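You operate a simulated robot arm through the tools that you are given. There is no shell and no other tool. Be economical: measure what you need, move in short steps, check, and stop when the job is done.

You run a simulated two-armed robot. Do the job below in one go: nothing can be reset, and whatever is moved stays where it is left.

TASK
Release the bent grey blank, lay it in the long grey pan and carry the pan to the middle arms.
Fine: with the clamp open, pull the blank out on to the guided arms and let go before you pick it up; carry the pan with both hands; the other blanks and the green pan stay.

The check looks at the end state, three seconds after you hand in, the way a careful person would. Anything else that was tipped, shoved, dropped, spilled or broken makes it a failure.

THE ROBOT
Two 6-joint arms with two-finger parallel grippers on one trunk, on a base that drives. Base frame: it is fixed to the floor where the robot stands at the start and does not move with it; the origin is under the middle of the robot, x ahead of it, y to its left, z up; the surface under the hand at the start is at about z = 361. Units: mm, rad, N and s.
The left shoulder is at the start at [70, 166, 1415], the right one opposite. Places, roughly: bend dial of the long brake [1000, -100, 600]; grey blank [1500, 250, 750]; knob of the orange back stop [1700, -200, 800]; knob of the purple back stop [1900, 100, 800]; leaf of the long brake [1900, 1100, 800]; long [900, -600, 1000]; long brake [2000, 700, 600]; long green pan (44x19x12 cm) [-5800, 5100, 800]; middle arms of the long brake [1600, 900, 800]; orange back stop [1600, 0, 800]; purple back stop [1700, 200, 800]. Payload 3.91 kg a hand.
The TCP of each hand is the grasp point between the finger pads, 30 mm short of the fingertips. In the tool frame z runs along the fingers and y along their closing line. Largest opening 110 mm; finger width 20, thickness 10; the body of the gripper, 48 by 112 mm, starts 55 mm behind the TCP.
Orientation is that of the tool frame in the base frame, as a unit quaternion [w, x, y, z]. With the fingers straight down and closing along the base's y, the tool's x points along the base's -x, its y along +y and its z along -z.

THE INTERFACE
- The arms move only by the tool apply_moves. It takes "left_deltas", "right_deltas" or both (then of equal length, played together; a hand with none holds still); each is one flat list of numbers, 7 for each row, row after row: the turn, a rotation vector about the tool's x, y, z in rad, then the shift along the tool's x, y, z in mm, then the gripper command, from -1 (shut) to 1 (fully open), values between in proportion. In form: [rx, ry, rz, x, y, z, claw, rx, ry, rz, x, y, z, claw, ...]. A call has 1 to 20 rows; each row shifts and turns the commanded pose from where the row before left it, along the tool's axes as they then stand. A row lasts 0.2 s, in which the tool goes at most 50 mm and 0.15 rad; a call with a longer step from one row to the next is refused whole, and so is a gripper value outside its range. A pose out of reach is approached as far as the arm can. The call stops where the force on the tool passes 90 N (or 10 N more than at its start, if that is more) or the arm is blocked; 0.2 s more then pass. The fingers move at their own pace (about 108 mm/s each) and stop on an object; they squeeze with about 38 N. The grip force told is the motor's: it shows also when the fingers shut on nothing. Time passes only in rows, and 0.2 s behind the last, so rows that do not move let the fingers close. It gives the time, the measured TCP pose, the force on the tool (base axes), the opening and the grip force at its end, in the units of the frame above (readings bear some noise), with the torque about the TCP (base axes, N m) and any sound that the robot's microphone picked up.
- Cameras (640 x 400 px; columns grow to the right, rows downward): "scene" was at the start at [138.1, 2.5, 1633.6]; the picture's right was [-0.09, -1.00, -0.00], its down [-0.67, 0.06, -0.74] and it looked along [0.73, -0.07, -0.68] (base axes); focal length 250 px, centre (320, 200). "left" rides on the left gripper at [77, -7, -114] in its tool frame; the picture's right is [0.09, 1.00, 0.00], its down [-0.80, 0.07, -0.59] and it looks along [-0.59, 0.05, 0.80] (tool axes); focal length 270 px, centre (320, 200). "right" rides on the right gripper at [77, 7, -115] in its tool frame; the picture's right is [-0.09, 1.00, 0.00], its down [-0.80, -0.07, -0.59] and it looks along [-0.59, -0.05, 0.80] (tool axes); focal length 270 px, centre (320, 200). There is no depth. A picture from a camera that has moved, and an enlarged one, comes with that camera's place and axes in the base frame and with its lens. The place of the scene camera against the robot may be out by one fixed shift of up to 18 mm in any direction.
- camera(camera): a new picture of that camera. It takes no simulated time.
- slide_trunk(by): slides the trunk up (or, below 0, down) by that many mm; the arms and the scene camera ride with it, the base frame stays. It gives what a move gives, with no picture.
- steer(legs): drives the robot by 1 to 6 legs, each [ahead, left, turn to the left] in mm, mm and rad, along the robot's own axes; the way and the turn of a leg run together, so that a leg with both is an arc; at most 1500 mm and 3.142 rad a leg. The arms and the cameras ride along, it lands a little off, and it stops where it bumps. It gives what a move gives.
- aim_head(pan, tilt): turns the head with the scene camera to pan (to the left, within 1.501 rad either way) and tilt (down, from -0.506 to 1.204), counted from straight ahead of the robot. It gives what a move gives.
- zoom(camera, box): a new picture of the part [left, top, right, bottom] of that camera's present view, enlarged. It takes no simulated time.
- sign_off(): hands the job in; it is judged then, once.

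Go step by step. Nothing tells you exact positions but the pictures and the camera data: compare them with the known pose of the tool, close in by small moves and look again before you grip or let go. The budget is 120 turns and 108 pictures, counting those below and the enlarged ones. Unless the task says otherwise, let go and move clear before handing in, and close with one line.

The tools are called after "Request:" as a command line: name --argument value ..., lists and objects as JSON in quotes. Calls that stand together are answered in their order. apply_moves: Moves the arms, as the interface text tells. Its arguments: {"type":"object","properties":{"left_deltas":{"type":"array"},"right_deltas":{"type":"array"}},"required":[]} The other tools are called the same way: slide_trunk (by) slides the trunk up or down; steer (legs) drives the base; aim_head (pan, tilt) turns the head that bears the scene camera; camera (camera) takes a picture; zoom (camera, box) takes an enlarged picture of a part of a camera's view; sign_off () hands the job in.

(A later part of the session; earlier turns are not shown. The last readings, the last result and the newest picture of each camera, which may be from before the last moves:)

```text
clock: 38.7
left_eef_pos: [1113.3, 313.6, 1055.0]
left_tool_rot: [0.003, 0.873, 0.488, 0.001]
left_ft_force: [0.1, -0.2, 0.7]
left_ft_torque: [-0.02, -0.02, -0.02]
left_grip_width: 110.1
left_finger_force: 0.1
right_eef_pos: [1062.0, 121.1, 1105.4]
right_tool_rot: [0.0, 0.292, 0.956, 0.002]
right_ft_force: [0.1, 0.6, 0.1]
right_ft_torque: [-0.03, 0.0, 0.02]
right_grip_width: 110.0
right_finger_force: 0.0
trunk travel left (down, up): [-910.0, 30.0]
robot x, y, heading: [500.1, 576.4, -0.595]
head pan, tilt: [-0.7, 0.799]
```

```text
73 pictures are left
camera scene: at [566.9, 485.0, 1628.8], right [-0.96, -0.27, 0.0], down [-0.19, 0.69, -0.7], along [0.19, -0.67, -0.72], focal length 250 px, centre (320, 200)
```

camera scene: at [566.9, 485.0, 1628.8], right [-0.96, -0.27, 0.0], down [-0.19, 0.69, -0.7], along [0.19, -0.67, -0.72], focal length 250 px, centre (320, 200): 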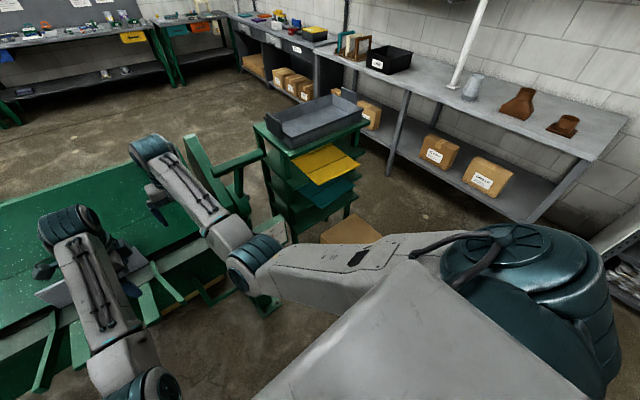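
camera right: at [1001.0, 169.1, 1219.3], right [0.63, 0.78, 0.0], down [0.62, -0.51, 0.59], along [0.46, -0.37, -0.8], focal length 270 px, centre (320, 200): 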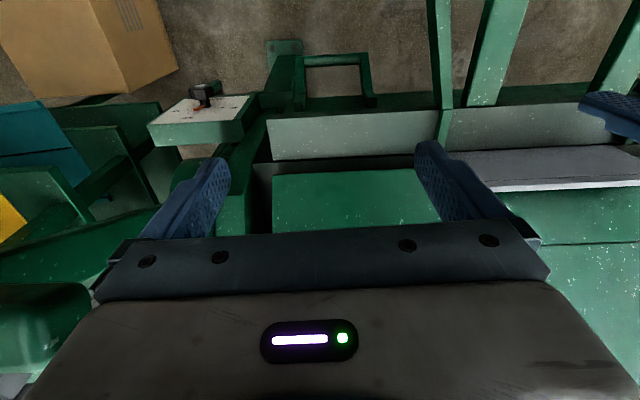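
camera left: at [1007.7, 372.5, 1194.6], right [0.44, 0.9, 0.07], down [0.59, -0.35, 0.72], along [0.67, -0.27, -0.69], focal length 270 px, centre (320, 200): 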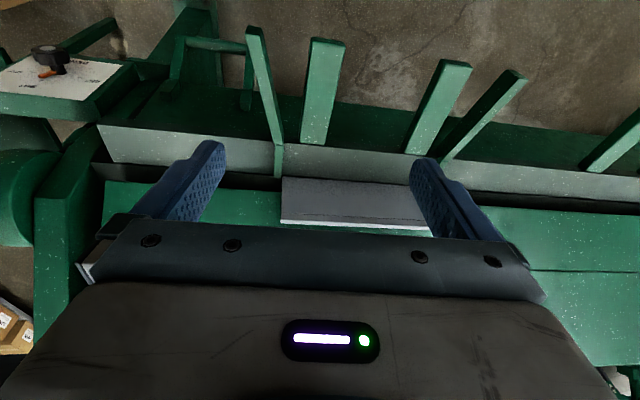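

Lever stays up and the right hand is free. Now the left hand goes to just before the blank's flange (top about z 932).

Request:
apply_moves --left_deltas '[0, 0, 0.05, 31, 30, 0, 1, 0, 0, 0, 31, 30, 0, 1, 0, 0, 0, 31, 30, 0, 1, 0, 0, 0, 31, 30, 0, 1]'

Request:
camera --camera "left"

Request:
camera --camera "right"

```text
clock: 39.7
left_eef_pos: [1282.1, 351.6, 1052.1]
left_tool_rot: [0.002, 0.885, 0.465, -0.001]
left_ft_force: [0.6, 0.3, -1.4]
left_ft_torque: [0.04, 0.06, -0.04]
left_grip_width: 109.8
left_finger_force: 0.1
right_eef_pos: [1064.4, 118.3, 1103.9]
right_tool_rot: [0.0, 0.294, 0.956, 0.0]
right_ft_force: [0.6, 0.6, -0.2]
right_ft_torque: [0.03, 0.06, -0.02]
right_grip_width: 110.0
right_finger_force: 0.0
trunk travel left (down, up): [-910.0, 30.0]
robot x, y, heading: [502.4, 578.4, -0.595]
head pan, tilt: [-0.7, 0.799]
```

```text
72 pictures are left
camera left: at [1320.6, 420.8, 1166.5], right [0.87, -0.49, 0.0], down [-0.39, -0.7, 0.6], along [-0.29, -0.52, -0.8], focal length 270 px, centre (320, 200)
```

left: 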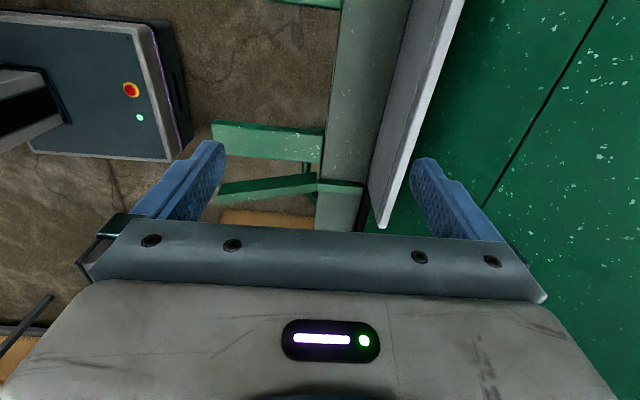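

```text
71 pictures are left
camera right: at [1003.6, 166.9, 1218.2], right [0.63, 0.78, 0.0], down [0.62, -0.51, 0.59], along [0.46, -0.37, -0.8], focal length 270 px, centre (320, 200)
```

right: 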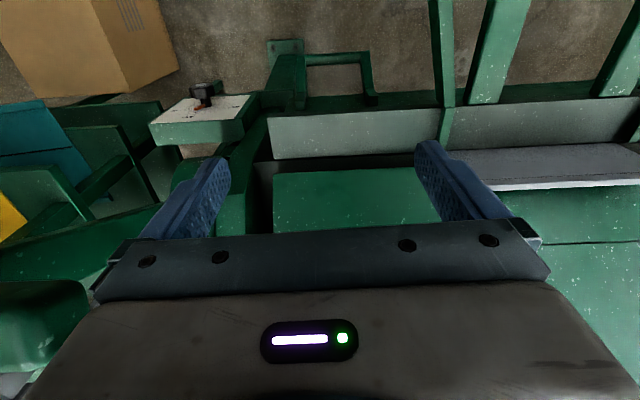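

Request:
apply_moves --left_deltas '[0, 0, 0, 1, 22.4, 0, -0.15, 0, 0, 0, 1, 22.4, 0, -0.15, 0, 0, 0, 1, 22.4, 0, -0.15, 0, 0, 0, 1, 22.4, 0, -0.15, 0, 0, 0, 0, 0, 30, -0.15, 0, 0, 0, 0, 0, 30, -0.15]'

Request:
camera --camera "left"

```text
clock: 41.1
left_eef_pos: [1305.5, 335.9, 998.7]
left_tool_rot: [0.002, 0.885, 0.466, 0.0]
left_ft_force: [0.0, 0.5, 0.5]
left_ft_torque: [0.04, 0.02, 0.01]
left_grip_width: 46.9
left_finger_force: 0.0
left hand out of reach, approached as far as the arm can: row 3, 4, 5, 6
right_eef_pos: [1063.9, 118.9, 1104.9]
right_tool_rot: [0.0, 0.293, 0.956, 0.0]
right_ft_force: [0.7, 0.3, -0.8]
right_ft_torque: [0.01, 0.02, 0.0]
right_grip_width: 110.1
right_finger_force: 0.0
trunk travel left (down, up): [-910.0, 30.0]
robot x, y, heading: [501.1, 580.4, -0.595]
head pan, tilt: [-0.7, 0.799]
```

```text
70 pictures are left
camera left: at [1343.3, 403.8, 1113.4], right [0.87, -0.49, 0.0], down [-0.4, -0.7, 0.6], along [-0.29, -0.52, -0.8], focal length 270 px, centre (320, 200)
```

left: 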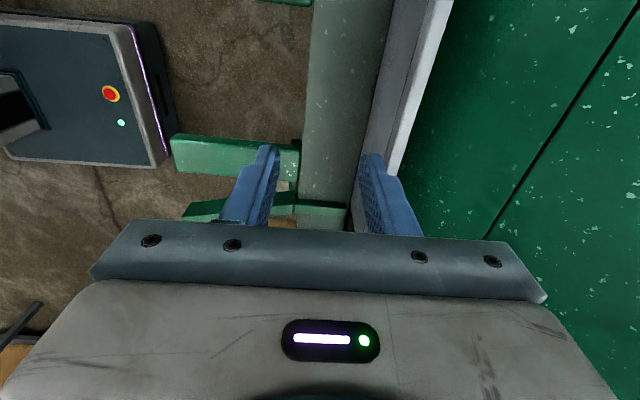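

Left arm is at its limit, so I'll shift the right hand away from the lever and drive 130 mm closer.

Request:
apply_moves --right_deltas '[0, 0, 0, 0, 30, 0, 1, 0, 0, 0, 0, 30, 0, 1]' --left_deltas '[0, 0, 0, 0, -35, -10, -0.15, 0, 0, 0, 0, -35, 0, -0.15]'

Request:
steer --legs '[[130, 0, 0]]'

Request:
camera --camera "left"

```text
clock: 41.7
left_eef_pos: [1245.2, 374.8, 1009.8]
left_tool_rot: [0.002, 0.885, 0.466, 0.0]
left_ft_force: [-0.2, 0.5, 0.4]
left_ft_torque: [-0.05, -0.01, -0.03]
left_grip_width: 46.6
left_finger_force: 0.1
right_eef_pos: [1096.6, 171.7, 1105.7]
right_tool_rot: [0.001, 0.293, 0.956, 0.0]
right_ft_force: [0.1, 0.4, 0.4]
right_ft_torque: [-0.03, 0.02, -0.01]
right_grip_width: 109.8
right_finger_force: 0.0
trunk travel left (down, up): [-910.0, 30.0]
robot x, y, heading: [501.0, 580.2, -0.596]
head pan, tilt: [-0.7, 0.799]
```

```text
clock: 43.0
left_eef_pos: [1352.1, 301.2, 1012.5]
left_tool_rot: [0.003, 0.885, 0.466, 0.001]
left_ft_force: [0.6, -0.5, 1.2]
left_ft_torque: [-0.02, -0.01, 0.02]
left_grip_width: 47.3
left_finger_force: 0.0
right_eef_pos: [1203.7, 97.7, 1107.5]
right_tool_rot: [0.002, 0.292, 0.956, 0.001]
right_ft_force: [0.0, -0.2, 0.1]
right_ft_torque: [0.03, -0.01, 0.01]
right_grip_width: 110.0
right_finger_force: 0.1
trunk travel left (down, up): [-910.0, 30.0]
robot x, y, heading: [602.6, 505.9, -0.591]
head pan, tilt: [-0.7, 0.799]
```

```text
69 pictures are left
camera left: at [1389.6, 370.1, 1126.4], right [0.87, -0.49, 0.01], down [-0.4, -0.7, 0.6], along [-0.29, -0.52, -0.8], focal length 270 px, centre (320, 200)
```

left: 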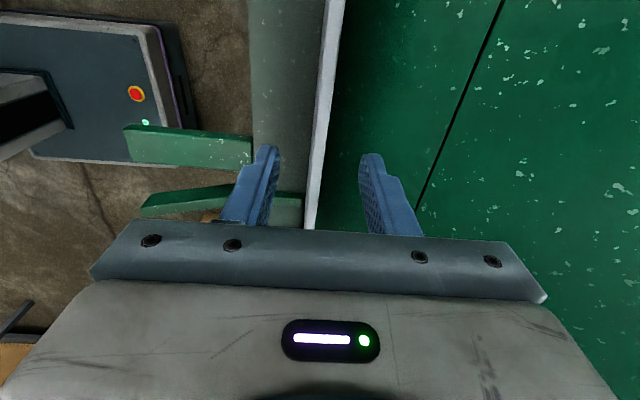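

Request:
apply_moves --left_deltas '[0, 0, 0, 0, 0, 30, -0.15, 0, 0, 0, 0, 0, 30, -0.15, 0, 0, 0, 0, 0, 30, -0.15]'

Request:
camera --camera "left"

```text
clock: 43.8
left_eef_pos: [1350.6, 300.6, 927.4]
left_tool_rot: [0.006, 0.884, 0.467, 0.004]
left_ft_force: [-3.0, 7.1, 33.0]
left_ft_torque: [-0.94, -1.2, 0.16]
left_grip_width: 46.1
left_finger_force: 0.0
right_eef_pos: [1198.7, 98.4, 1109.8]
right_tool_rot: [0.005, 0.293, 0.956, 0.0]
right_ft_force: [-1.2, 0.1, 0.9]
right_ft_torque: [0.0, 0.01, 0.01]
right_grip_width: 109.9
right_finger_force: 0.0
trunk travel left (down, up): [-910.0, 30.0]
robot x, y, heading: [608.3, 506.3, -0.599]
head pan, tilt: [-0.7, 0.799]
```

```text
68 pictures are left
camera left: at [1386.7, 370.9, 1041.9], right [0.87, -0.49, 0.02], down [-0.4, -0.7, 0.59], along [-0.28, -0.53, -0.8], focal length 270 px, centre (320, 200)
```

left: 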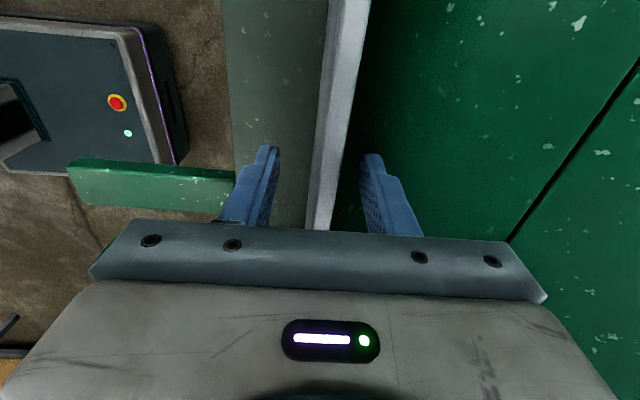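

Request:
apply_moves --left_deltas '[0, 0, 0, 0, 0, -5, -0.15, 0, 0, 0, 0, 0, 0, -0.5, 0, 0, 0, 0, 0, 0, -1, 0, 0, 0, 0, 0, 0, -1]'

Request:
camera --camera "left"

```text
clock: 44.8
left_eef_pos: [1352.7, 299.7, 923.3]
left_tool_rot: [0.001, 0.885, 0.467, -0.001]
left_ft_force: [-5.3, 3.7, -1.8]
left_ft_torque: [0.39, 0.5, -0.83]
left_grip_width: 9.5
left_finger_force: 38.1
right_eef_pos: [1205.4, 97.8, 1104.7]
right_tool_rot: [0.001, 0.292, 0.957, 0.001]
right_ft_force: [0.0, 0.6, 0.6]
right_ft_torque: [-0.01, 0.0, -0.01]
right_grip_width: 110.0
right_finger_force: 0.1
trunk travel left (down, up): [-910.0, 30.0]
robot x, y, heading: [610.7, 510.6, -0.593]
head pan, tilt: [-0.7, 0.799]
```

```text
67 pictures are left
camera left: at [1391.3, 368.7, 1037.8], right [0.87, -0.49, 0.0], down [-0.39, -0.7, 0.6], along [-0.29, -0.52, -0.8], focal length 270 px, centre (320, 200)
```

left: 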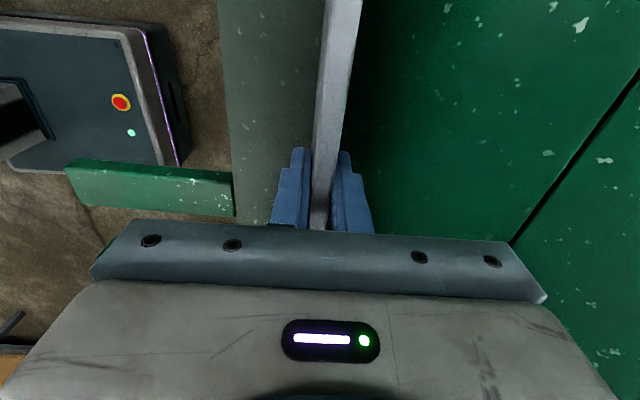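

Request:
apply_moves --left_deltas '[0, 0, 0, 0, -10, 0, -1, 0, 0, 0, 0, -15, 0, -1, 0, 0, 0, 0, -15, 0, -1]'

Request:
camera --camera "left"

Request:
camera --camera "scene"

```text
clock: 45.6
left_eef_pos: [1322.0, 322.7, 925.7]
left_tool_rot: [0.002, 0.885, 0.465, 0.0]
left_ft_force: [0.3, 1.0, -1.7]
left_ft_torque: [0.03, 0.08, 0.0]
left_grip_width: 9.5
left_finger_force: 38.2
right_eef_pos: [1206.1, 96.8, 1104.7]
right_tool_rot: [0.001, 0.293, 0.956, 0.001]
right_ft_force: [0.5, 0.1, 0.3]
right_ft_torque: [0.02, -0.02, 0.0]
right_grip_width: 110.2
right_finger_force: 0.1
trunk travel left (down, up): [-910.0, 30.0]
robot x, y, heading: [608.5, 503.6, -0.593]
head pan, tilt: [-0.7, 0.799]
```

```text
66 pictures are left
camera left: at [1358.5, 392.2, 1038.9], right [0.87, -0.49, 0.0], down [-0.4, -0.7, 0.6], along [-0.29, -0.52, -0.8], focal length 270 px, centre (320, 200)
```

left: 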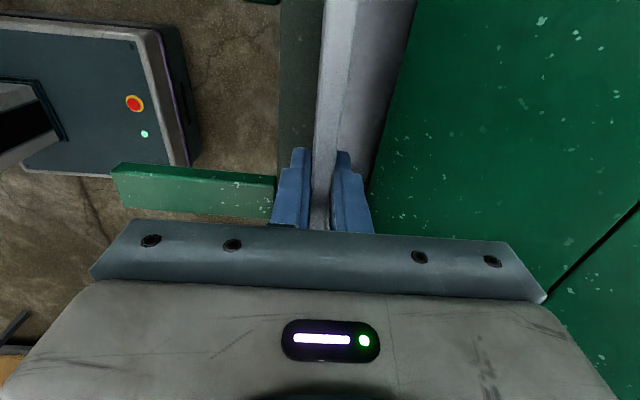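

```text
65 pictures are left
camera scene: at [676.5, 411.1, 1629.0], right [-0.96, -0.27, 0.0], down [-0.2, 0.69, -0.7], along [0.19, -0.67, -0.72], focal length 250 px, centre (320, 200)
```

scene: 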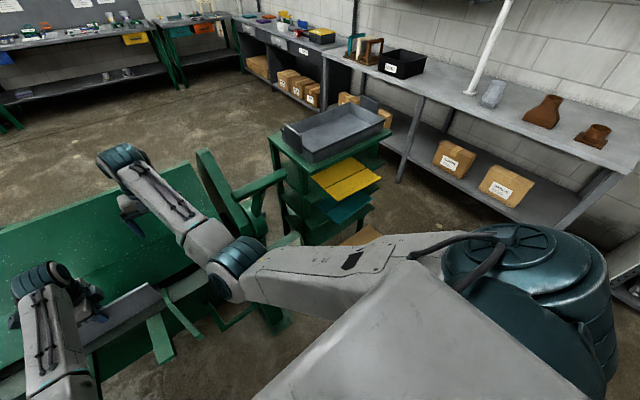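

Request:
apply_moves --left_deltas '[0, 0, 0, 0, -20, 0, -1, 0, 0, 0, 0, -20, 0, -1, 0, 0, 0, 0, -20, 0, -1]'

Request:
camera --camera "left"

Request:
camera --camera "right"

```text
clock: 46.4
left_eef_pos: [1270.7, 354.8, 923.4]
left_tool_rot: [0.002, 0.884, 0.467, 0.0]
left_ft_force: [1.5, 2.4, -1.8]
left_ft_torque: [0.26, -0.06, 0.06]
left_grip_width: 9.3
left_finger_force: 38.6
right_eef_pos: [1206.5, 96.5, 1105.3]
right_tool_rot: [0.001, 0.293, 0.956, 0.001]
right_ft_force: [0.4, 0.2, 1.1]
right_ft_torque: [0.02, -0.01, 0.03]
right_grip_width: 110.1
right_finger_force: 0.2
trunk travel left (down, up): [-910.0, 30.0]
robot x, y, heading: [606.6, 507.9, -0.596]
head pan, tilt: [-0.7, 0.799]
```

```text
64 pictures are left
camera left: at [1308.8, 424.5, 1038.5], right [0.87, -0.49, 0.0], down [-0.4, -0.7, 0.6], along [-0.29, -0.52, -0.8], focal length 270 px, centre (320, 200)
```

left: 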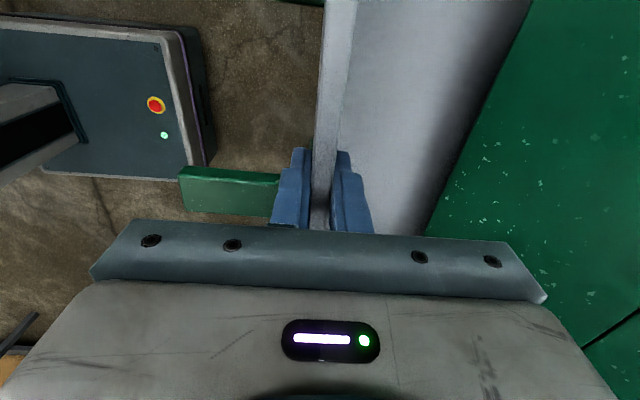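

```text
63 pictures are left
camera right: at [1145.1, 145.2, 1218.8], right [0.63, 0.78, 0.0], down [0.62, -0.51, 0.59], along [0.46, -0.37, -0.8], focal length 270 px, centre (320, 200)
```

right: 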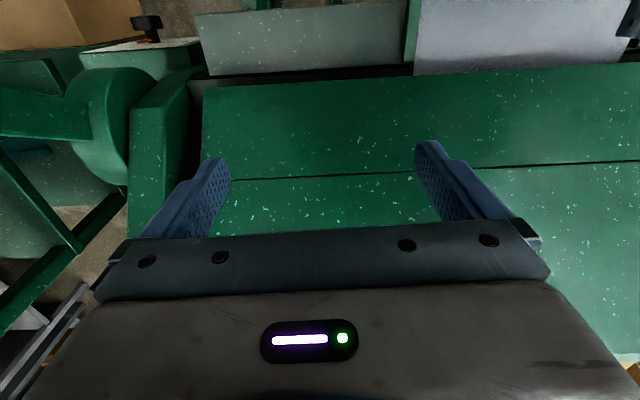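

Request:
apply_moves --left_deltas '[0, 0, 0, 0, -15, 0, -1, 0, 0, 0, 0, -15, 0, -1]'

Request:
camera --camera "left"

Request:
camera --camera "right"

```text
clock: 47.0
left_eef_pos: [1246.4, 373.0, 925.4]
left_tool_rot: [0.002, 0.885, 0.466, -0.001]
left_ft_force: [0.9, 1.6, -1.9]
left_ft_torque: [0.07, 0.04, -0.01]
left_grip_width: 9.4
left_finger_force: 38.6
right_eef_pos: [1206.0, 95.6, 1104.6]
right_tool_rot: [0.001, 0.293, 0.956, 0.001]
right_ft_force: [-0.6, -0.4, -0.3]
right_ft_torque: [-0.01, 0.01, 0.01]
right_grip_width: 110.3
right_finger_force: 0.0
trunk travel left (down, up): [-910.0, 30.0]
robot x, y, heading: [609.8, 503.5, -0.595]
head pan, tilt: [-0.7, 0.799]
```

```text
62 pictures are left
camera left: at [1283.6, 442.2, 1039.1], right [0.87, -0.49, 0.0], down [-0.4, -0.7, 0.6], along [-0.29, -0.52, -0.8], focal length 270 px, centre (320, 200)
```

left: 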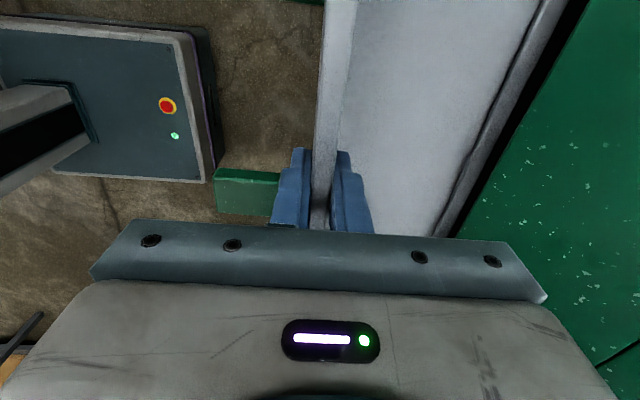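

```text
61 pictures are left
camera right: at [1144.1, 145.1, 1219.3], right [0.63, 0.78, 0.0], down [0.62, -0.51, 0.6], along [0.46, -0.37, -0.8], focal length 270 px, centre (320, 200)
```

right: 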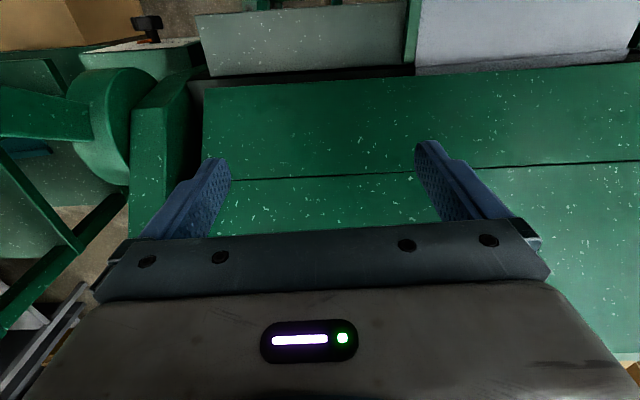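

Request:
apply_moves --left_deltas '[0, 0, 0, 0, -12, 0, -1, 0, 0, 0, 0, -13, 0, -1]'

Request:
camera --camera "left"

Request:
aim_head --pan -0.1 --tilt 0.95

Request:
camera --camera "scene"

```text
clock: 47.6
left_eef_pos: [1226.4, 388.2, 925.6]
left_tool_rot: [0.003, 0.885, 0.466, 0.0]
left_ft_force: [-0.3, 1.0, -1.2]
left_ft_torque: [0.07, 0.04, 0.01]
left_grip_width: 9.5
left_finger_force: 37.5
right_eef_pos: [1205.0, 96.0, 1104.8]
right_tool_rot: [0.002, 0.293, 0.956, 0.0]
right_ft_force: [0.3, 0.4, -0.3]
right_ft_torque: [0.0, -0.03, 0.01]
right_grip_width: 109.9
right_finger_force: 0.1
trunk travel left (down, up): [-910.0, 30.0]
robot x, y, heading: [608.7, 509.7, -0.595]
head pan, tilt: [-0.7, 0.799]
```

```text
60 pictures are left
camera left: at [1263.0, 457.6, 1039.6], right [0.87, -0.49, 0.0], down [-0.4, -0.7, 0.6], along [-0.29, -0.52, -0.8], focal length 270 px, centre (320, 200)
```

left: 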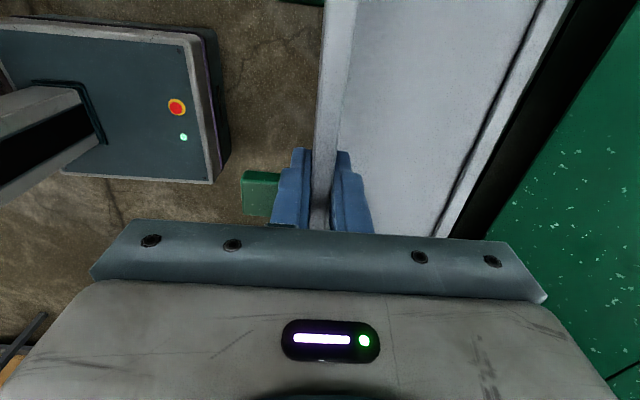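

```text
clock: 48.6
left_eef_pos: [1227.6, 387.4, 924.8]
left_tool_rot: [0.002, 0.885, 0.466, 0.001]
left_ft_force: [-0.3, 0.1, -1.7]
left_ft_torque: [0.06, 0.08, -0.02]
left_grip_width: 9.4
left_finger_force: 37.9
right_eef_pos: [1206.4, 96.0, 1104.3]
right_tool_rot: [0.001, 0.293, 0.956, 0.0]
right_ft_force: [0.0, -0.1, -0.2]
right_ft_torque: [0.01, -0.01, -0.01]
right_grip_width: 110.1
right_finger_force: 0.1
trunk travel left (down, up): [-910.0, 30.0]
robot x, y, heading: [609.1, 504.6, -0.595]
head pan, tilt: [-0.099, 0.949]
```

```text
59 pictures are left
camera scene: at [711.0, 441.4, 1617.3], right [-0.64, -0.77, 0.0], down [-0.62, 0.52, -0.58], along [0.45, -0.37, -0.81], focal length 250 px, centre (320, 200)
```

scene: 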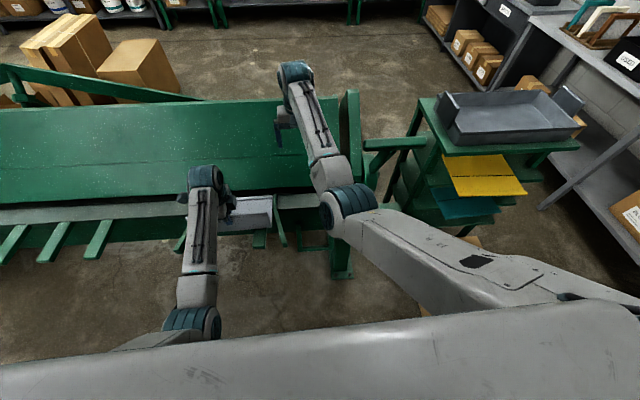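

The blank now rests on the guided arms, clear of the beam. I let go and rise.

Request:
apply_moves --left_deltas '[0, 0, 0, 0, 0, 0, -0.3, 0, 0, 0, 0, 0, 0, -0.3, 0, 0, 0, 0, 0, -25, -0.3, 0, 0, 0, 0, 0, -35, -0.3, 0, 0, 0, 0, 0, 0, -0.3]'

Request:
camera --camera "left"

Request:
zoom --camera "scene" --box '[130, 130, 370, 280]'

```text
clock: 49.8
left_eef_pos: [1226.8, 385.1, 984.6]
left_tool_rot: [0.002, 0.884, 0.467, 0.0]
left_ft_force: [0.5, 0.7, 0.0]
left_ft_torque: [-0.02, -0.02, -0.02]
left_grip_width: 38.5
left_finger_force: 0.0
right_eef_pos: [1205.8, 95.4, 1104.5]
right_tool_rot: [0.0, 0.293, 0.956, 0.001]
right_ft_force: [0.6, 1.2, -0.2]
right_ft_torque: [0.02, 0.0, -0.02]
right_grip_width: 110.0
right_finger_force: 0.1
trunk travel left (down, up): [-910.0, 30.0]
robot x, y, heading: [607.2, 507.9, -0.598]
head pan, tilt: [-0.099, 0.949]
```

```text
58 pictures are left
camera left: at [1263.6, 455.2, 1098.6], right [0.87, -0.49, 0.0], down [-0.4, -0.7, 0.6], along [-0.29, -0.52, -0.8], focal length 270 px, centre (320, 200)
```

left: 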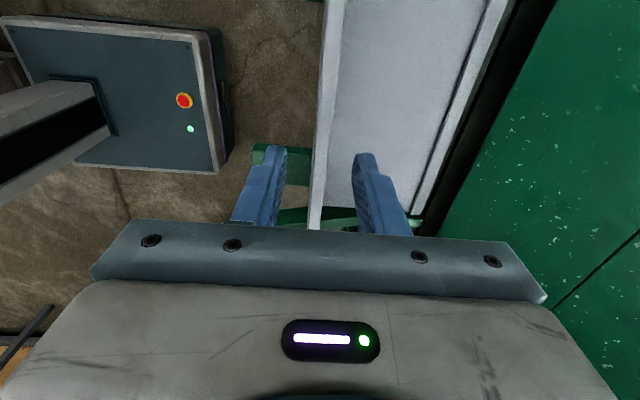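

```text
2.67 times, centred on (250, 205) of scene
camera zoom: at [710.8, 441.7, 1617.3], right [-0.64, -0.77, 0.0], down [-0.62, 0.52, -0.58], along [0.45, -0.37, -0.81], focal length 666 px, centre (507, 187)
```

zoom: 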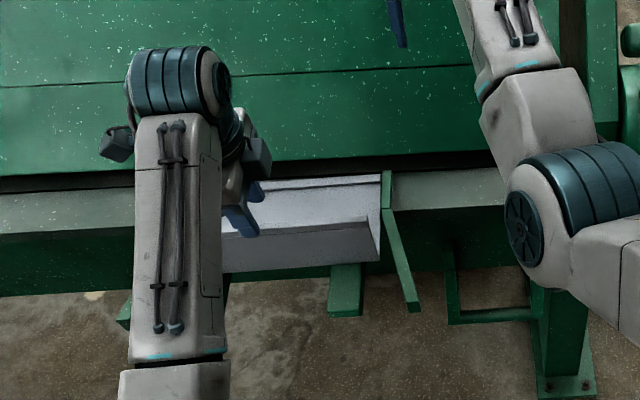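

Request:
aim_head --pan -1.0 --tilt 0.9

Request:
camera --camera "scene"

```text
clock: 51.0
left_eef_pos: [1225.6, 385.9, 985.1]
left_tool_rot: [0.002, 0.885, 0.466, 0.0]
left_ft_force: [0.6, 0.2, -0.6]
left_ft_torque: [0.01, 0.01, 0.0]
left_grip_width: 38.3
left_finger_force: 0.1
right_eef_pos: [1204.5, 96.9, 1103.4]
right_tool_rot: [0.0, 0.293, 0.956, 0.0]
right_ft_force: [0.4, -0.2, 0.5]
right_ft_torque: [0.0, 0.01, -0.01]
right_grip_width: 110.1
right_finger_force: 0.0
trunk travel left (down, up): [-910.0, 30.0]
robot x, y, heading: [608.8, 505.2, -0.592]
head pan, tilt: [-1.0, 0.901]
```

```text
56 pictures are left
camera scene: at [652.9, 412.7, 1621.0], right [-1.0, 0.02, 0.0], down [0.02, 0.78, -0.62], along [-0.01, -0.62, -0.78], focal length 250 px, centre (320, 200)
```

scene: 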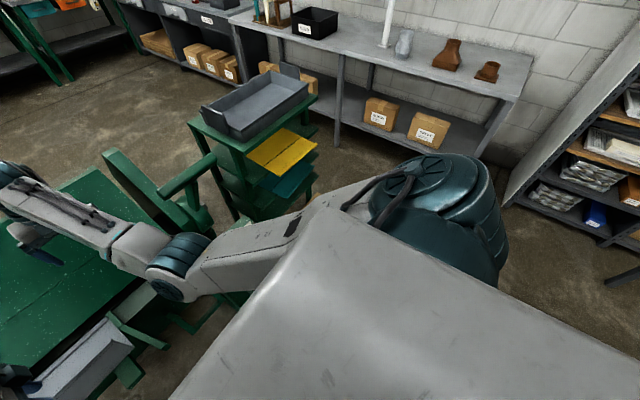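

The blank rests stably. The box on the floor blocks the pan from the front, so I'll use the right hand for the blank: drive left, then roll the right hand to pinch the flange.

Request:
steer --legs '[[0, 400, 0]]'

Request:
apply_moves --right_deltas '[0, 0, -0.143, 0, 0, 0, 1, 0, 0, -0.143, 0, 0, 0, 1, 0, 0, -0.143, 0, 0, 0, 1, 0, 0, -0.143, 0, 0, 0, 1, 0, 0, -0.143, 0, 0, 0, 1, 0, 0, -0.143, 0, 0, 0, 1, 0, 0, -0.143, 0, 0, 0, 1, 0, 0, -0.143, 0, 0, 0, 1, 0, 0, -0.143, 0, 0, 0, 1, 0, 0, -0.143, 0, 0, 0, 1, 0, 0, -0.143, 0, 0, 0, 1]'

Request:
camera --camera "right"

```text
clock: 53.5
left_eef_pos: [1446.4, 716.4, 984.4]
left_tool_rot: [0.001, 0.883, 0.47, 0.0]
left_ft_force: [-0.1, 0.0, -0.7]
left_ft_torque: [0.02, 0.0, -0.01]
left_grip_width: 38.7
left_finger_force: 0.0
right_eef_pos: [1427.7, 427.0, 1104.5]
right_tool_rot: [0.0, 0.289, 0.957, 0.002]
right_ft_force: [0.5, -0.5, 0.1]
right_ft_torque: [0.0, -0.03, 0.02]
right_grip_width: 110.2
right_finger_force: 0.1
trunk travel left (down, up): [-910.0, 30.0]
robot x, y, heading: [828.2, 837.3, -0.589]
head pan, tilt: [-1.0, 0.901]
```

```text
clock: 55.9
left_eef_pos: [1447.2, 716.7, 983.7]
left_tool_rot: [0.002, 0.883, 0.47, 0.0]
left_ft_force: [0.3, 0.7, 0.1]
left_ft_torque: [-0.01, 0.01, -0.02]
left_grip_width: 38.6
left_finger_force: 0.1
right_eef_pos: [1428.1, 429.2, 1103.7]
right_tool_rot: [0.001, -0.474, 0.88, 0.001]
right_ft_force: [0.6, 0.1, 1.2]
right_ft_torque: [0.0, -0.02, 0.02]
right_grip_width: 110.2
right_finger_force: 0.1
trunk travel left (down, up): [-910.0, 30.0]
robot x, y, heading: [823.3, 837.2, -0.595]
head pan, tilt: [-1.0, 0.901]
```

```text
55 pictures are left
camera right: at [1379.4, 367.7, 1219.0], right [-0.78, 0.62, 0.0], down [0.5, 0.63, 0.6], along [0.37, 0.47, -0.8], focal length 270 px, centre (320, 200)
```

right: 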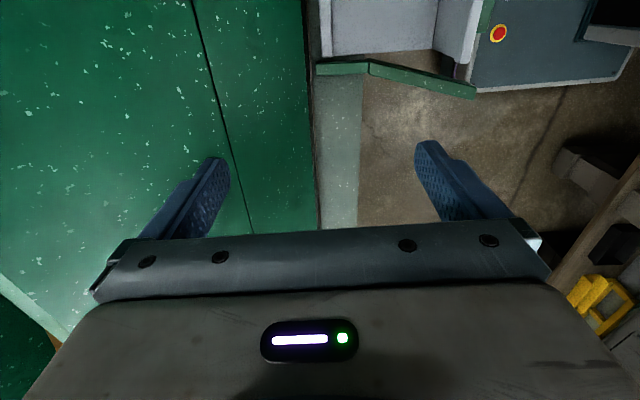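

Request:
apply_moves --right_deltas '[0, 0, 0.025, 28, 28.8, 15, -0.2, 0, 0, 0, 28, 28.8, 15, -0.2, 0, 0, 0, 28, 28.8, 25, -0.2, 0, 0, 0, 28, 28.8, 25, -0.2, 0, 0, 0, 28, 28.8, 30, -0.2]'

Request:
camera --camera "right"

```text
refused: row 5 steps farther than a row can; nothing moved
```

```text
54 pictures are left
camera right: at [1379.4, 367.7, 1219.0], right [-0.78, 0.62, 0.0], down [0.5, 0.63, 0.6], along [0.37, 0.47, -0.8], focal length 270 px, centre (320, 200)
```

right: 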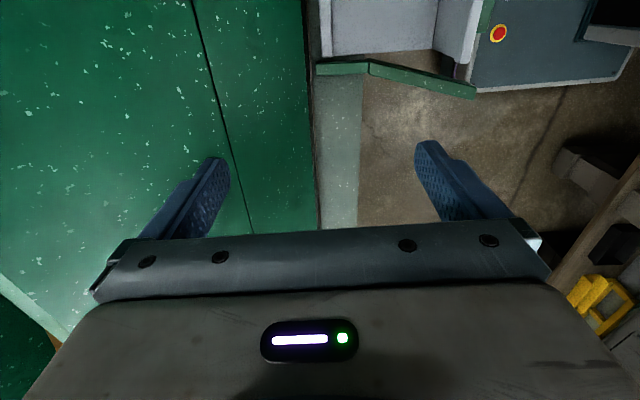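

Request:
apply_moves --right_deltas '[0, 0, 0.025, 23.4, 24, 20, -0.2, 0, 0, 0, 23.4, 24, 20, -0.2, 0, 0, 0, 23.4, 24, 20, -0.2, 0, 0, 0, 23.4, 24, 20, -0.2, 0, 0, 0, 23.4, 24, 20, -0.2, 0, 0, 0, 23.4, 24, 20, -0.2]'

Request:
camera --camera "right"

```text
clock: 57.3
left_eef_pos: [1445.3, 717.6, 984.7]
left_tool_rot: [0.002, 0.883, 0.47, 0.001]
left_ft_force: [-0.6, 0.2, -0.8]
left_ft_torque: [-0.01, -0.01, -0.01]
left_grip_width: 38.4
left_finger_force: 0.0
right_eef_pos: [1228.9, 398.9, 982.5]
right_tool_rot: [0.003, -0.462, 0.887, 0.002]
right_ft_force: [0.9, 0.8, -0.4]
right_ft_torque: [-0.01, -0.03, -0.02]
right_grip_width: 43.8
right_finger_force: 0.0
trunk travel left (down, up): [-910.0, 30.0]
robot x, y, heading: [828.5, 833.0, -0.588]
head pan, tilt: [-1.0, 0.901]
```

```text
53 pictures are left
camera right: at [1177.2, 338.7, 1096.6], right [-0.77, 0.64, 0.0], down [0.51, 0.61, 0.6], along [0.38, 0.46, -0.8], focal length 270 px, centre (320, 200)
```

right: 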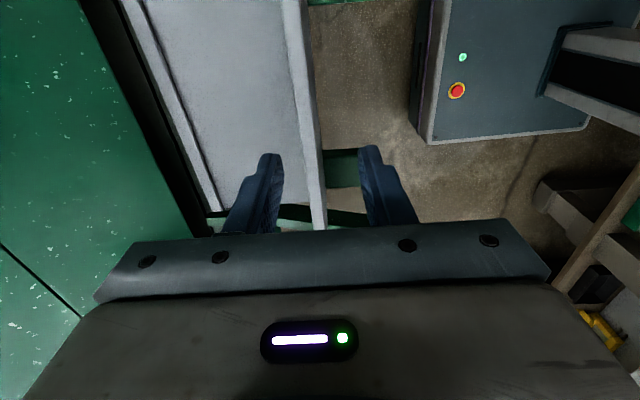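

Request:
apply_moves --right_deltas '[0, 0, 0, 4, -3, 28, -0.2, 0, 0, 0, 4, 0, 28, -0.2, 0, 0, 0, 0, 0, 28, -0.2, 0, 0, 0, 0, 0, 0, -0.2]'

Request:
camera --camera "right"

```text
clock: 58.3
left_eef_pos: [1447.6, 716.4, 983.8]
left_tool_rot: [0.002, 0.883, 0.47, -0.001]
left_ft_force: [-0.6, 0.0, -0.5]
left_ft_torque: [0.0, -0.02, -0.01]
left_grip_width: 38.4
left_finger_force: 0.0
right_eef_pos: [1226.7, 386.1, 899.8]
right_tool_rot: [0.001, -0.462, 0.887, 0.001]
right_ft_force: [-0.6, -0.6, -0.6]
right_ft_torque: [-0.02, -0.01, -0.03]
right_grip_width: 43.9
right_finger_force: 0.1
trunk travel left (down, up): [-910.0, 30.0]
robot x, y, heading: [830.8, 833.2, -0.585]
head pan, tilt: [-1.0, 0.901]
```

```text
52 pictures are left
camera right: at [1175.8, 326.9, 1013.9], right [-0.77, 0.64, 0.0], down [0.52, 0.61, 0.6], along [0.38, 0.46, -0.8], focal length 270 px, centre (320, 200)
```

right: 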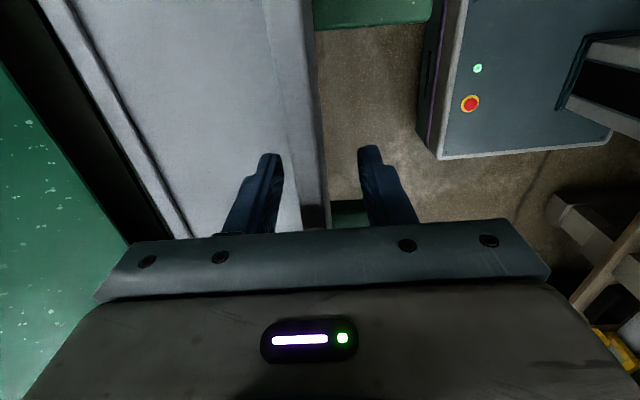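

Flange is between the fingers, clear on both sides. I close and make a small test lift.

Request:
apply_moves --right_deltas '[0, 0, 0, 0, 0, 0, -0.7, 0, 0, 0, 0, 0, 0, -1, 0, 0, 0, 0, 0, 0, -1, 0, 0, 0, 0, 0, 0, -1, 0, 0, 0, 0, 0, -10, -1, 0, 0, 0, 0, 0, -15, -1]'

Request:
camera --camera "right"

```text
clock: 59.7
left_eef_pos: [1447.1, 718.3, 984.1]
left_tool_rot: [0.002, 0.883, 0.469, 0.0]
left_ft_force: [-0.2, -0.2, -0.1]
left_ft_torque: [-0.01, -0.01, 0.0]
left_grip_width: 38.5
left_finger_force: 0.1
right_eef_pos: [1227.1, 387.3, 927.2]
right_tool_rot: [0.0, -0.461, 0.887, 0.0]
right_ft_force: [-0.2, 0.2, -3.3]
right_ft_torque: [0.07, 0.07, 0.01]
right_grip_width: 9.5
right_finger_force: 37.7
trunk travel left (down, up): [-910.0, 30.0]
robot x, y, heading: [827.3, 831.8, -0.591]
head pan, tilt: [-1.0, 0.901]
```

```text
51 pictures are left
camera right: at [1176.3, 327.4, 1041.1], right [-0.77, 0.64, 0.0], down [0.52, 0.61, 0.6], along [0.38, 0.46, -0.8], focal length 270 px, centre (320, 200)
```

right: 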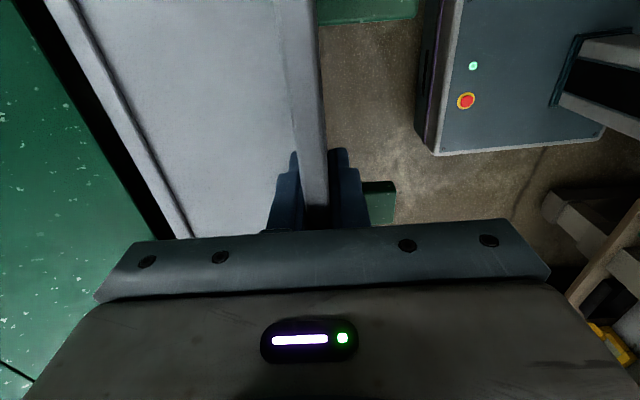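

Request:
apply_moves --right_deltas '[0, 0, 0, 0, 0, -25, -1, 0, 0, 0, 0, 0, -25, -1, 0, 0, 0, 0, 0, -25, -1, 0, 0, 0, 0, 0, -25, -1, 0, 0, 0, 35, 0, -15, -1, 0, 0, 0, 35, 0, -15, -1, 0, 0, 0, 35, 0, -15, -1, 0, 0, 0, 35, 0, -15, -1, 0, 0, 0, 35, 0, -15, -1, 0, 0, 0, 35, 0, -15, -1, 0, 0, 0, 35, 0, -15, -1, 0, 0, 0, 35, 0, -15, -1]' --left_deltas '[0, 0, 0, 0, 0, -20, 1, 0, 0, 0, 0, 0, -20, 1, 0, 0, 0, 0, 0, -20, 1, 0, 0, 0, 0, 0, -20, 1, 0, 0, 0, 0, 0, -20, 1, 0, 0, 0, 0, 0, -20, 1, 0, 0, 0, 0, 0, 0, 1, 0, 0, 0, 0, 0, 0, 1, 0, 0, 0, 0, 0, 0, 1, 0, 0, 0, 0, 0, 0, 1, 0, 0, 0, 0, 0, 0, 1, 0, 0, 0, 0, 0, 0, 1]'

Request:
aim_head --pan -0.4 --tilt 0.8

Request:
camera --camera "scene"

```text
clock: 62.3
left_eef_pos: [1489.4, 692.2, 1019.2]
left_tool_rot: [0.003, 0.883, 0.469, 0.001]
left_ft_force: [0.6, 0.7, 0.4]
left_ft_torque: [0.01, -0.03, -0.02]
left_grip_width: 110.2
left_finger_force: 0.0
left hand out of reach, approached as far as the arm can: row 1, 2, 3, 4, 5, 6
right_eef_pos: [1102.0, 133.8, 1053.0]
right_tool_rot: [0.002, -0.461, 0.887, 0.0]
right_ft_force: [-0.2, -0.7, -2.7]
right_ft_torque: [0.03, 0.06, 0.01]
right_grip_width: 9.5
right_finger_force: 37.7
right hand out of reach, approached as far as the arm can: row 4, 5, 6, 7, 8, 9, 10, 11
trunk travel left (down, up): [-910.0, 30.0]
robot x, y, heading: [828.9, 835.0, -0.585]
head pan, tilt: [-1.0, 0.901]
```

```text
clock: 63.3
left_eef_pos: [1489.8, 694.6, 1017.0]
left_tool_rot: [0.002, 0.883, 0.47, 0.0]
left_ft_force: [-1.2, 1.1, -1.1]
left_ft_torque: [-0.01, -0.01, 0.02]
left_grip_width: 110.0
left_finger_force: 0.0
right_eef_pos: [1103.3, 133.6, 1053.1]
right_tool_rot: [0.002, -0.462, 0.887, -0.001]
right_ft_force: [0.5, 0.6, -2.2]
right_ft_torque: [0.06, 0.11, -0.02]
right_grip_width: 9.5
right_finger_force: 38.2
trunk travel left (down, up): [-910.0, 30.0]
robot x, y, heading: [827.3, 837.4, -0.589]
head pan, tilt: [-0.4, 0.799]
```

```text
50 pictures are left
camera scene: at [919.8, 748.7, 1628.8], right [-0.84, -0.55, 0.0], down [-0.39, 0.6, -0.7], along [0.38, -0.58, -0.72], focal length 250 px, centre (320, 200)
```

scene: 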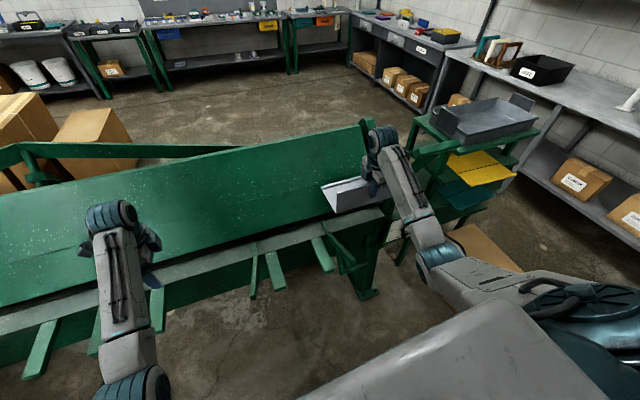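

Request:
steer --legs '[[-165, 0, 0], [0, -676, 0]]'

Request:
aim_head --pan -0.75 --tilt 0.85

Request:
camera --camera "scene"

Request:
camera --camera "right"

```text
clock: 68.1
left_eef_pos: [963.3, 198.5, 1016.9]
left_tool_rot: [0.003, 0.888, 0.46, 0.0]
left_ft_force: [-0.2, 0.2, 0.0]
left_ft_torque: [0.0, -0.02, 0.02]
left_grip_width: 109.8
left_finger_force: 0.0
right_eef_pos: [566.0, -354.4, 1053.5]
right_tool_rot: [0.001, -0.454, 0.891, -0.002]
right_ft_force: [-0.1, 0.5, -2.2]
right_ft_torque: [0.07, 0.11, -0.02]
right_grip_width: 9.6
right_finger_force: 38.0
trunk travel left (down, up): [-910.0, 30.0]
robot x, y, heading: [302.5, 351.5, -0.611]
head pan, tilt: [-0.4, 0.799]
```

```text
clock: 68.9
left_eef_pos: [962.7, 197.6, 1017.8]
left_tool_rot: [0.003, 0.888, 0.461, 0.0]
left_ft_force: [-0.3, 0.8, 0.3]
left_ft_torque: [0.0, -0.02, -0.01]
left_grip_width: 110.0
left_finger_force: 0.2
right_eef_pos: [565.2, -356.2, 1052.7]
right_tool_rot: [0.004, -0.453, 0.891, -0.002]
right_ft_force: [0.1, -0.2, -1.2]
right_ft_torque: [0.02, 0.07, 0.02]
right_grip_width: 9.4
right_finger_force: 38.4
trunk travel left (down, up): [-910.0, 30.0]
robot x, y, heading: [301.9, 351.0, -0.608]
head pan, tilt: [-0.75, 0.85]
```

```text
49 pictures are left
camera scene: at [367.1, 255.5, 1624.8], right [-0.98, -0.21, 0.0], down [-0.16, 0.73, -0.66], along [0.14, -0.64, -0.75], focal length 250 px, centre (320, 200)
```

scene: 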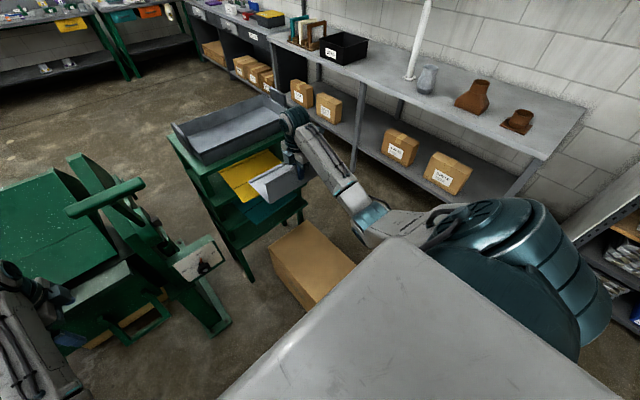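

```text
48 pictures are left
camera right: at [513.0, -413.5, 1167.3], right [-0.75, 0.66, 0.0], down [0.53, 0.6, 0.6], along [0.39, 0.45, -0.8], focal length 270 px, centre (320, 200)
```

right: 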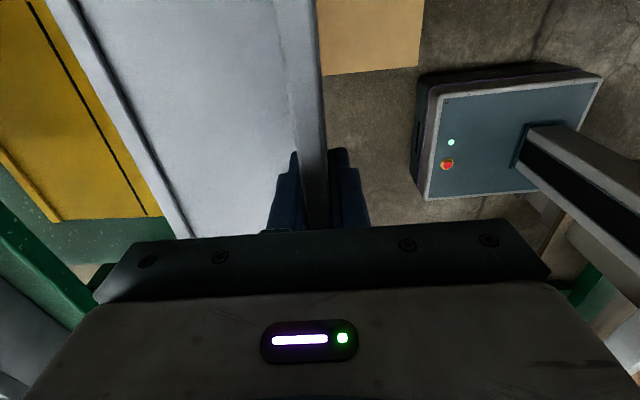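

Request:
zoom --camera "scene" --box '[150, 70, 330, 190]'

```text
3.33 times, centred on (240, 130) of scene
camera zoom: at [367.1, 255.5, 1624.8], right [-0.98, -0.21, 0.0], down [-0.16, 0.73, -0.66], along [0.14, -0.64, -0.75], focal length 832 px, centre (587, 433)
```

zoom: 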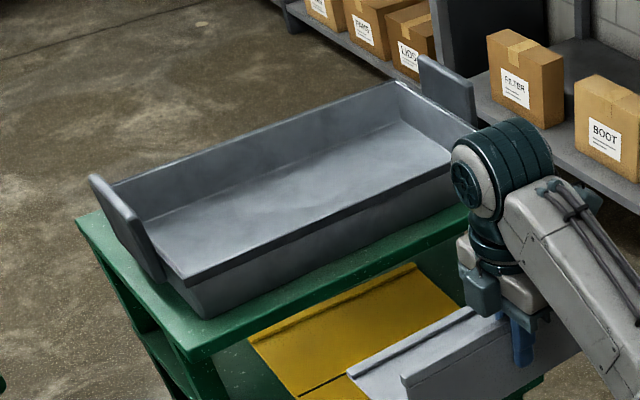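

Request:
slide_trunk --by 30

Request:
apply_moves --right_deltas '[0, 0, 0, 0, -30, 0, -1, 0, 0, 0, 0, -30, 0, -1, 0, 0, 0, 0, -30, 0, -1, 0, 0, 0, 0, -30, 0, -1, 0, 0, 0, 0, 0, -20, -1, 0, 0, 0, 0, 0, -20, -1, 0, 0, 0, 0, 0, -20, -1, 0, 0, 0, 0, 0, -20, -1]'

Request:
camera --camera "right"

```text
clock: 69.7
left_eef_pos: [963.3, 198.8, 1046.6]
left_tool_rot: [0.003, 0.888, 0.46, 0.0]
left_ft_force: [0.0, 0.9, 0.3]
left_ft_torque: [-0.02, 0.01, 0.02]
left_grip_width: 110.0
left_finger_force: 0.1
right_eef_pos: [565.9, -354.3, 1083.4]
right_tool_rot: [0.001, -0.454, 0.891, -0.001]
right_ft_force: [0.4, 0.9, -1.7]
right_ft_torque: [0.04, 0.08, 0.0]
right_grip_width: 9.6
right_finger_force: 38.1
trunk travel left (down, up): [-940.0, 0.0]
robot x, y, heading: [303.0, 354.1, -0.611]
head pan, tilt: [-0.75, 0.85]
```

```text
clock: 71.5
left_eef_pos: [964.3, 197.0, 1046.2]
left_tool_rot: [0.002, 0.887, 0.461, 0.0]
left_ft_force: [-0.1, 0.1, 0.0]
left_ft_torque: [-0.03, 0.0, 0.01]
left_grip_width: 110.0
left_finger_force: 0.1
right_eef_pos: [664.0, -426.1, 1164.0]
right_tool_rot: [0.002, -0.454, 0.891, -0.002]
right_ft_force: [0.0, -0.4, -2.0]
right_ft_torque: [0.06, 0.07, -0.01]
right_grip_width: 9.8
right_finger_force: 38.2
trunk travel left (down, up): [-940.0, 0.0]
robot x, y, heading: [304.7, 349.4, -0.604]
head pan, tilt: [-0.75, 0.85]
```

```text
46 pictures are left
camera right: at [612.9, -484.4, 1277.4], right [-0.75, 0.66, 0.0], down [0.53, 0.61, 0.6], along [0.4, 0.45, -0.8], focal length 270 px, centre (320, 200)
```

right: 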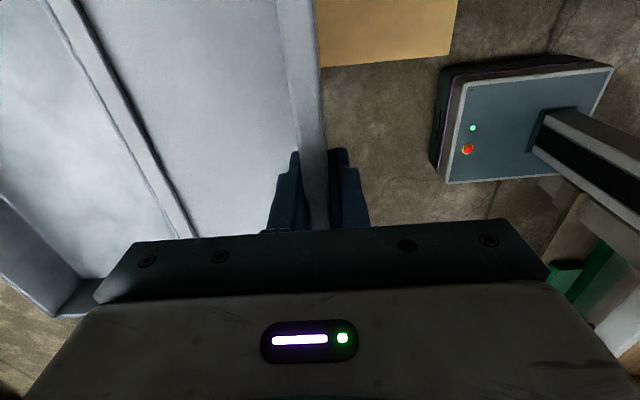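

Request:
zoom --camera "scene" --box '[140, 60, 340, 200]'

Request:
zoom --camera "left" --box '[0, 0, 640, 250]'

```text
2.86 times, centred on (240, 130) of scene
camera zoom: at [369.7, 255.4, 1654.4], right [-0.98, -0.21, 0.0], down [-0.16, 0.73, -0.66], along [0.14, -0.64, -0.75], focal length 713 px, centre (549, 400)
```

zoom: 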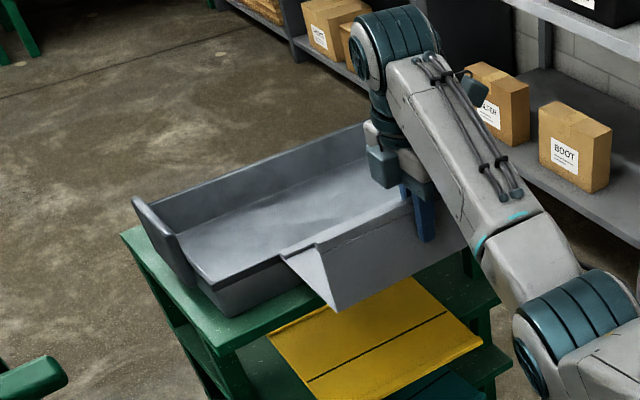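

```text
1.00 times, centred on (320, 125) of left (not enlarged: the box is as wide or as high as the picture)
camera zoom: at [1002.6, 266.6, 1160.5], right [0.87, -0.5, 0.0], down [-0.4, -0.69, 0.6], along [-0.3, -0.52, -0.8], focal length 270 px, centre (320, 275)
```

zoom: 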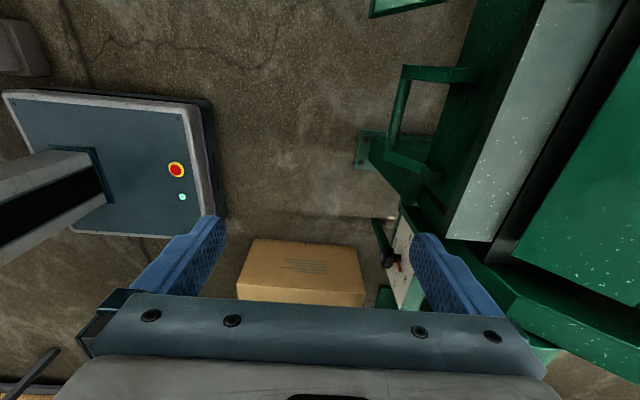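

Request:
steer --legs '[[110, 0, 0]]'

Request:
camera --camera "right"

Request:
camera --camera "scene"

```text
clock: 72.7
left_eef_pos: [1047.5, 136.4, 1048.7]
left_tool_rot: [0.003, 0.889, 0.459, 0.0]
left_ft_force: [-0.9, 0.7, 0.3]
left_ft_torque: [-0.02, 0.03, 0.0]
left_grip_width: 109.9
left_finger_force: 0.1
right_eef_pos: [745.1, -485.6, 1164.1]
right_tool_rot: [0.001, -0.452, 0.892, -0.001]
right_ft_force: [-1.6, 2.3, 5.0]
right_ft_torque: [-0.77, 0.48, -0.27]
right_grip_width: 9.6
right_finger_force: 38.0
trunk travel left (down, up): [-940.0, 0.0]
robot x, y, heading: [392.0, 294.6, -0.612]
head pan, tilt: [-0.75, 0.85]
```

```text
43 pictures are left
camera right: at [692.1, -544.5, 1277.9], right [-0.75, 0.66, 0.0], down [0.53, 0.6, 0.6], along [0.4, 0.45, -0.8], focal length 270 px, centre (320, 200)
```

right: 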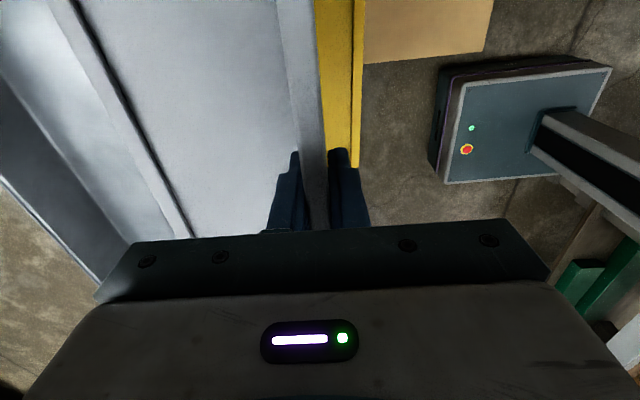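

```text
42 pictures are left
camera scene: at [451.1, 196.6, 1654.6], right [-0.98, -0.21, 0.0], down [-0.16, 0.73, -0.66], along [0.14, -0.65, -0.75], focal length 250 px, centre (320, 200)
```

scene: 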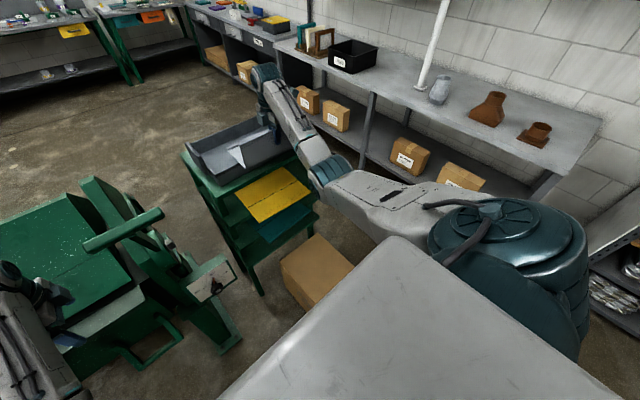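

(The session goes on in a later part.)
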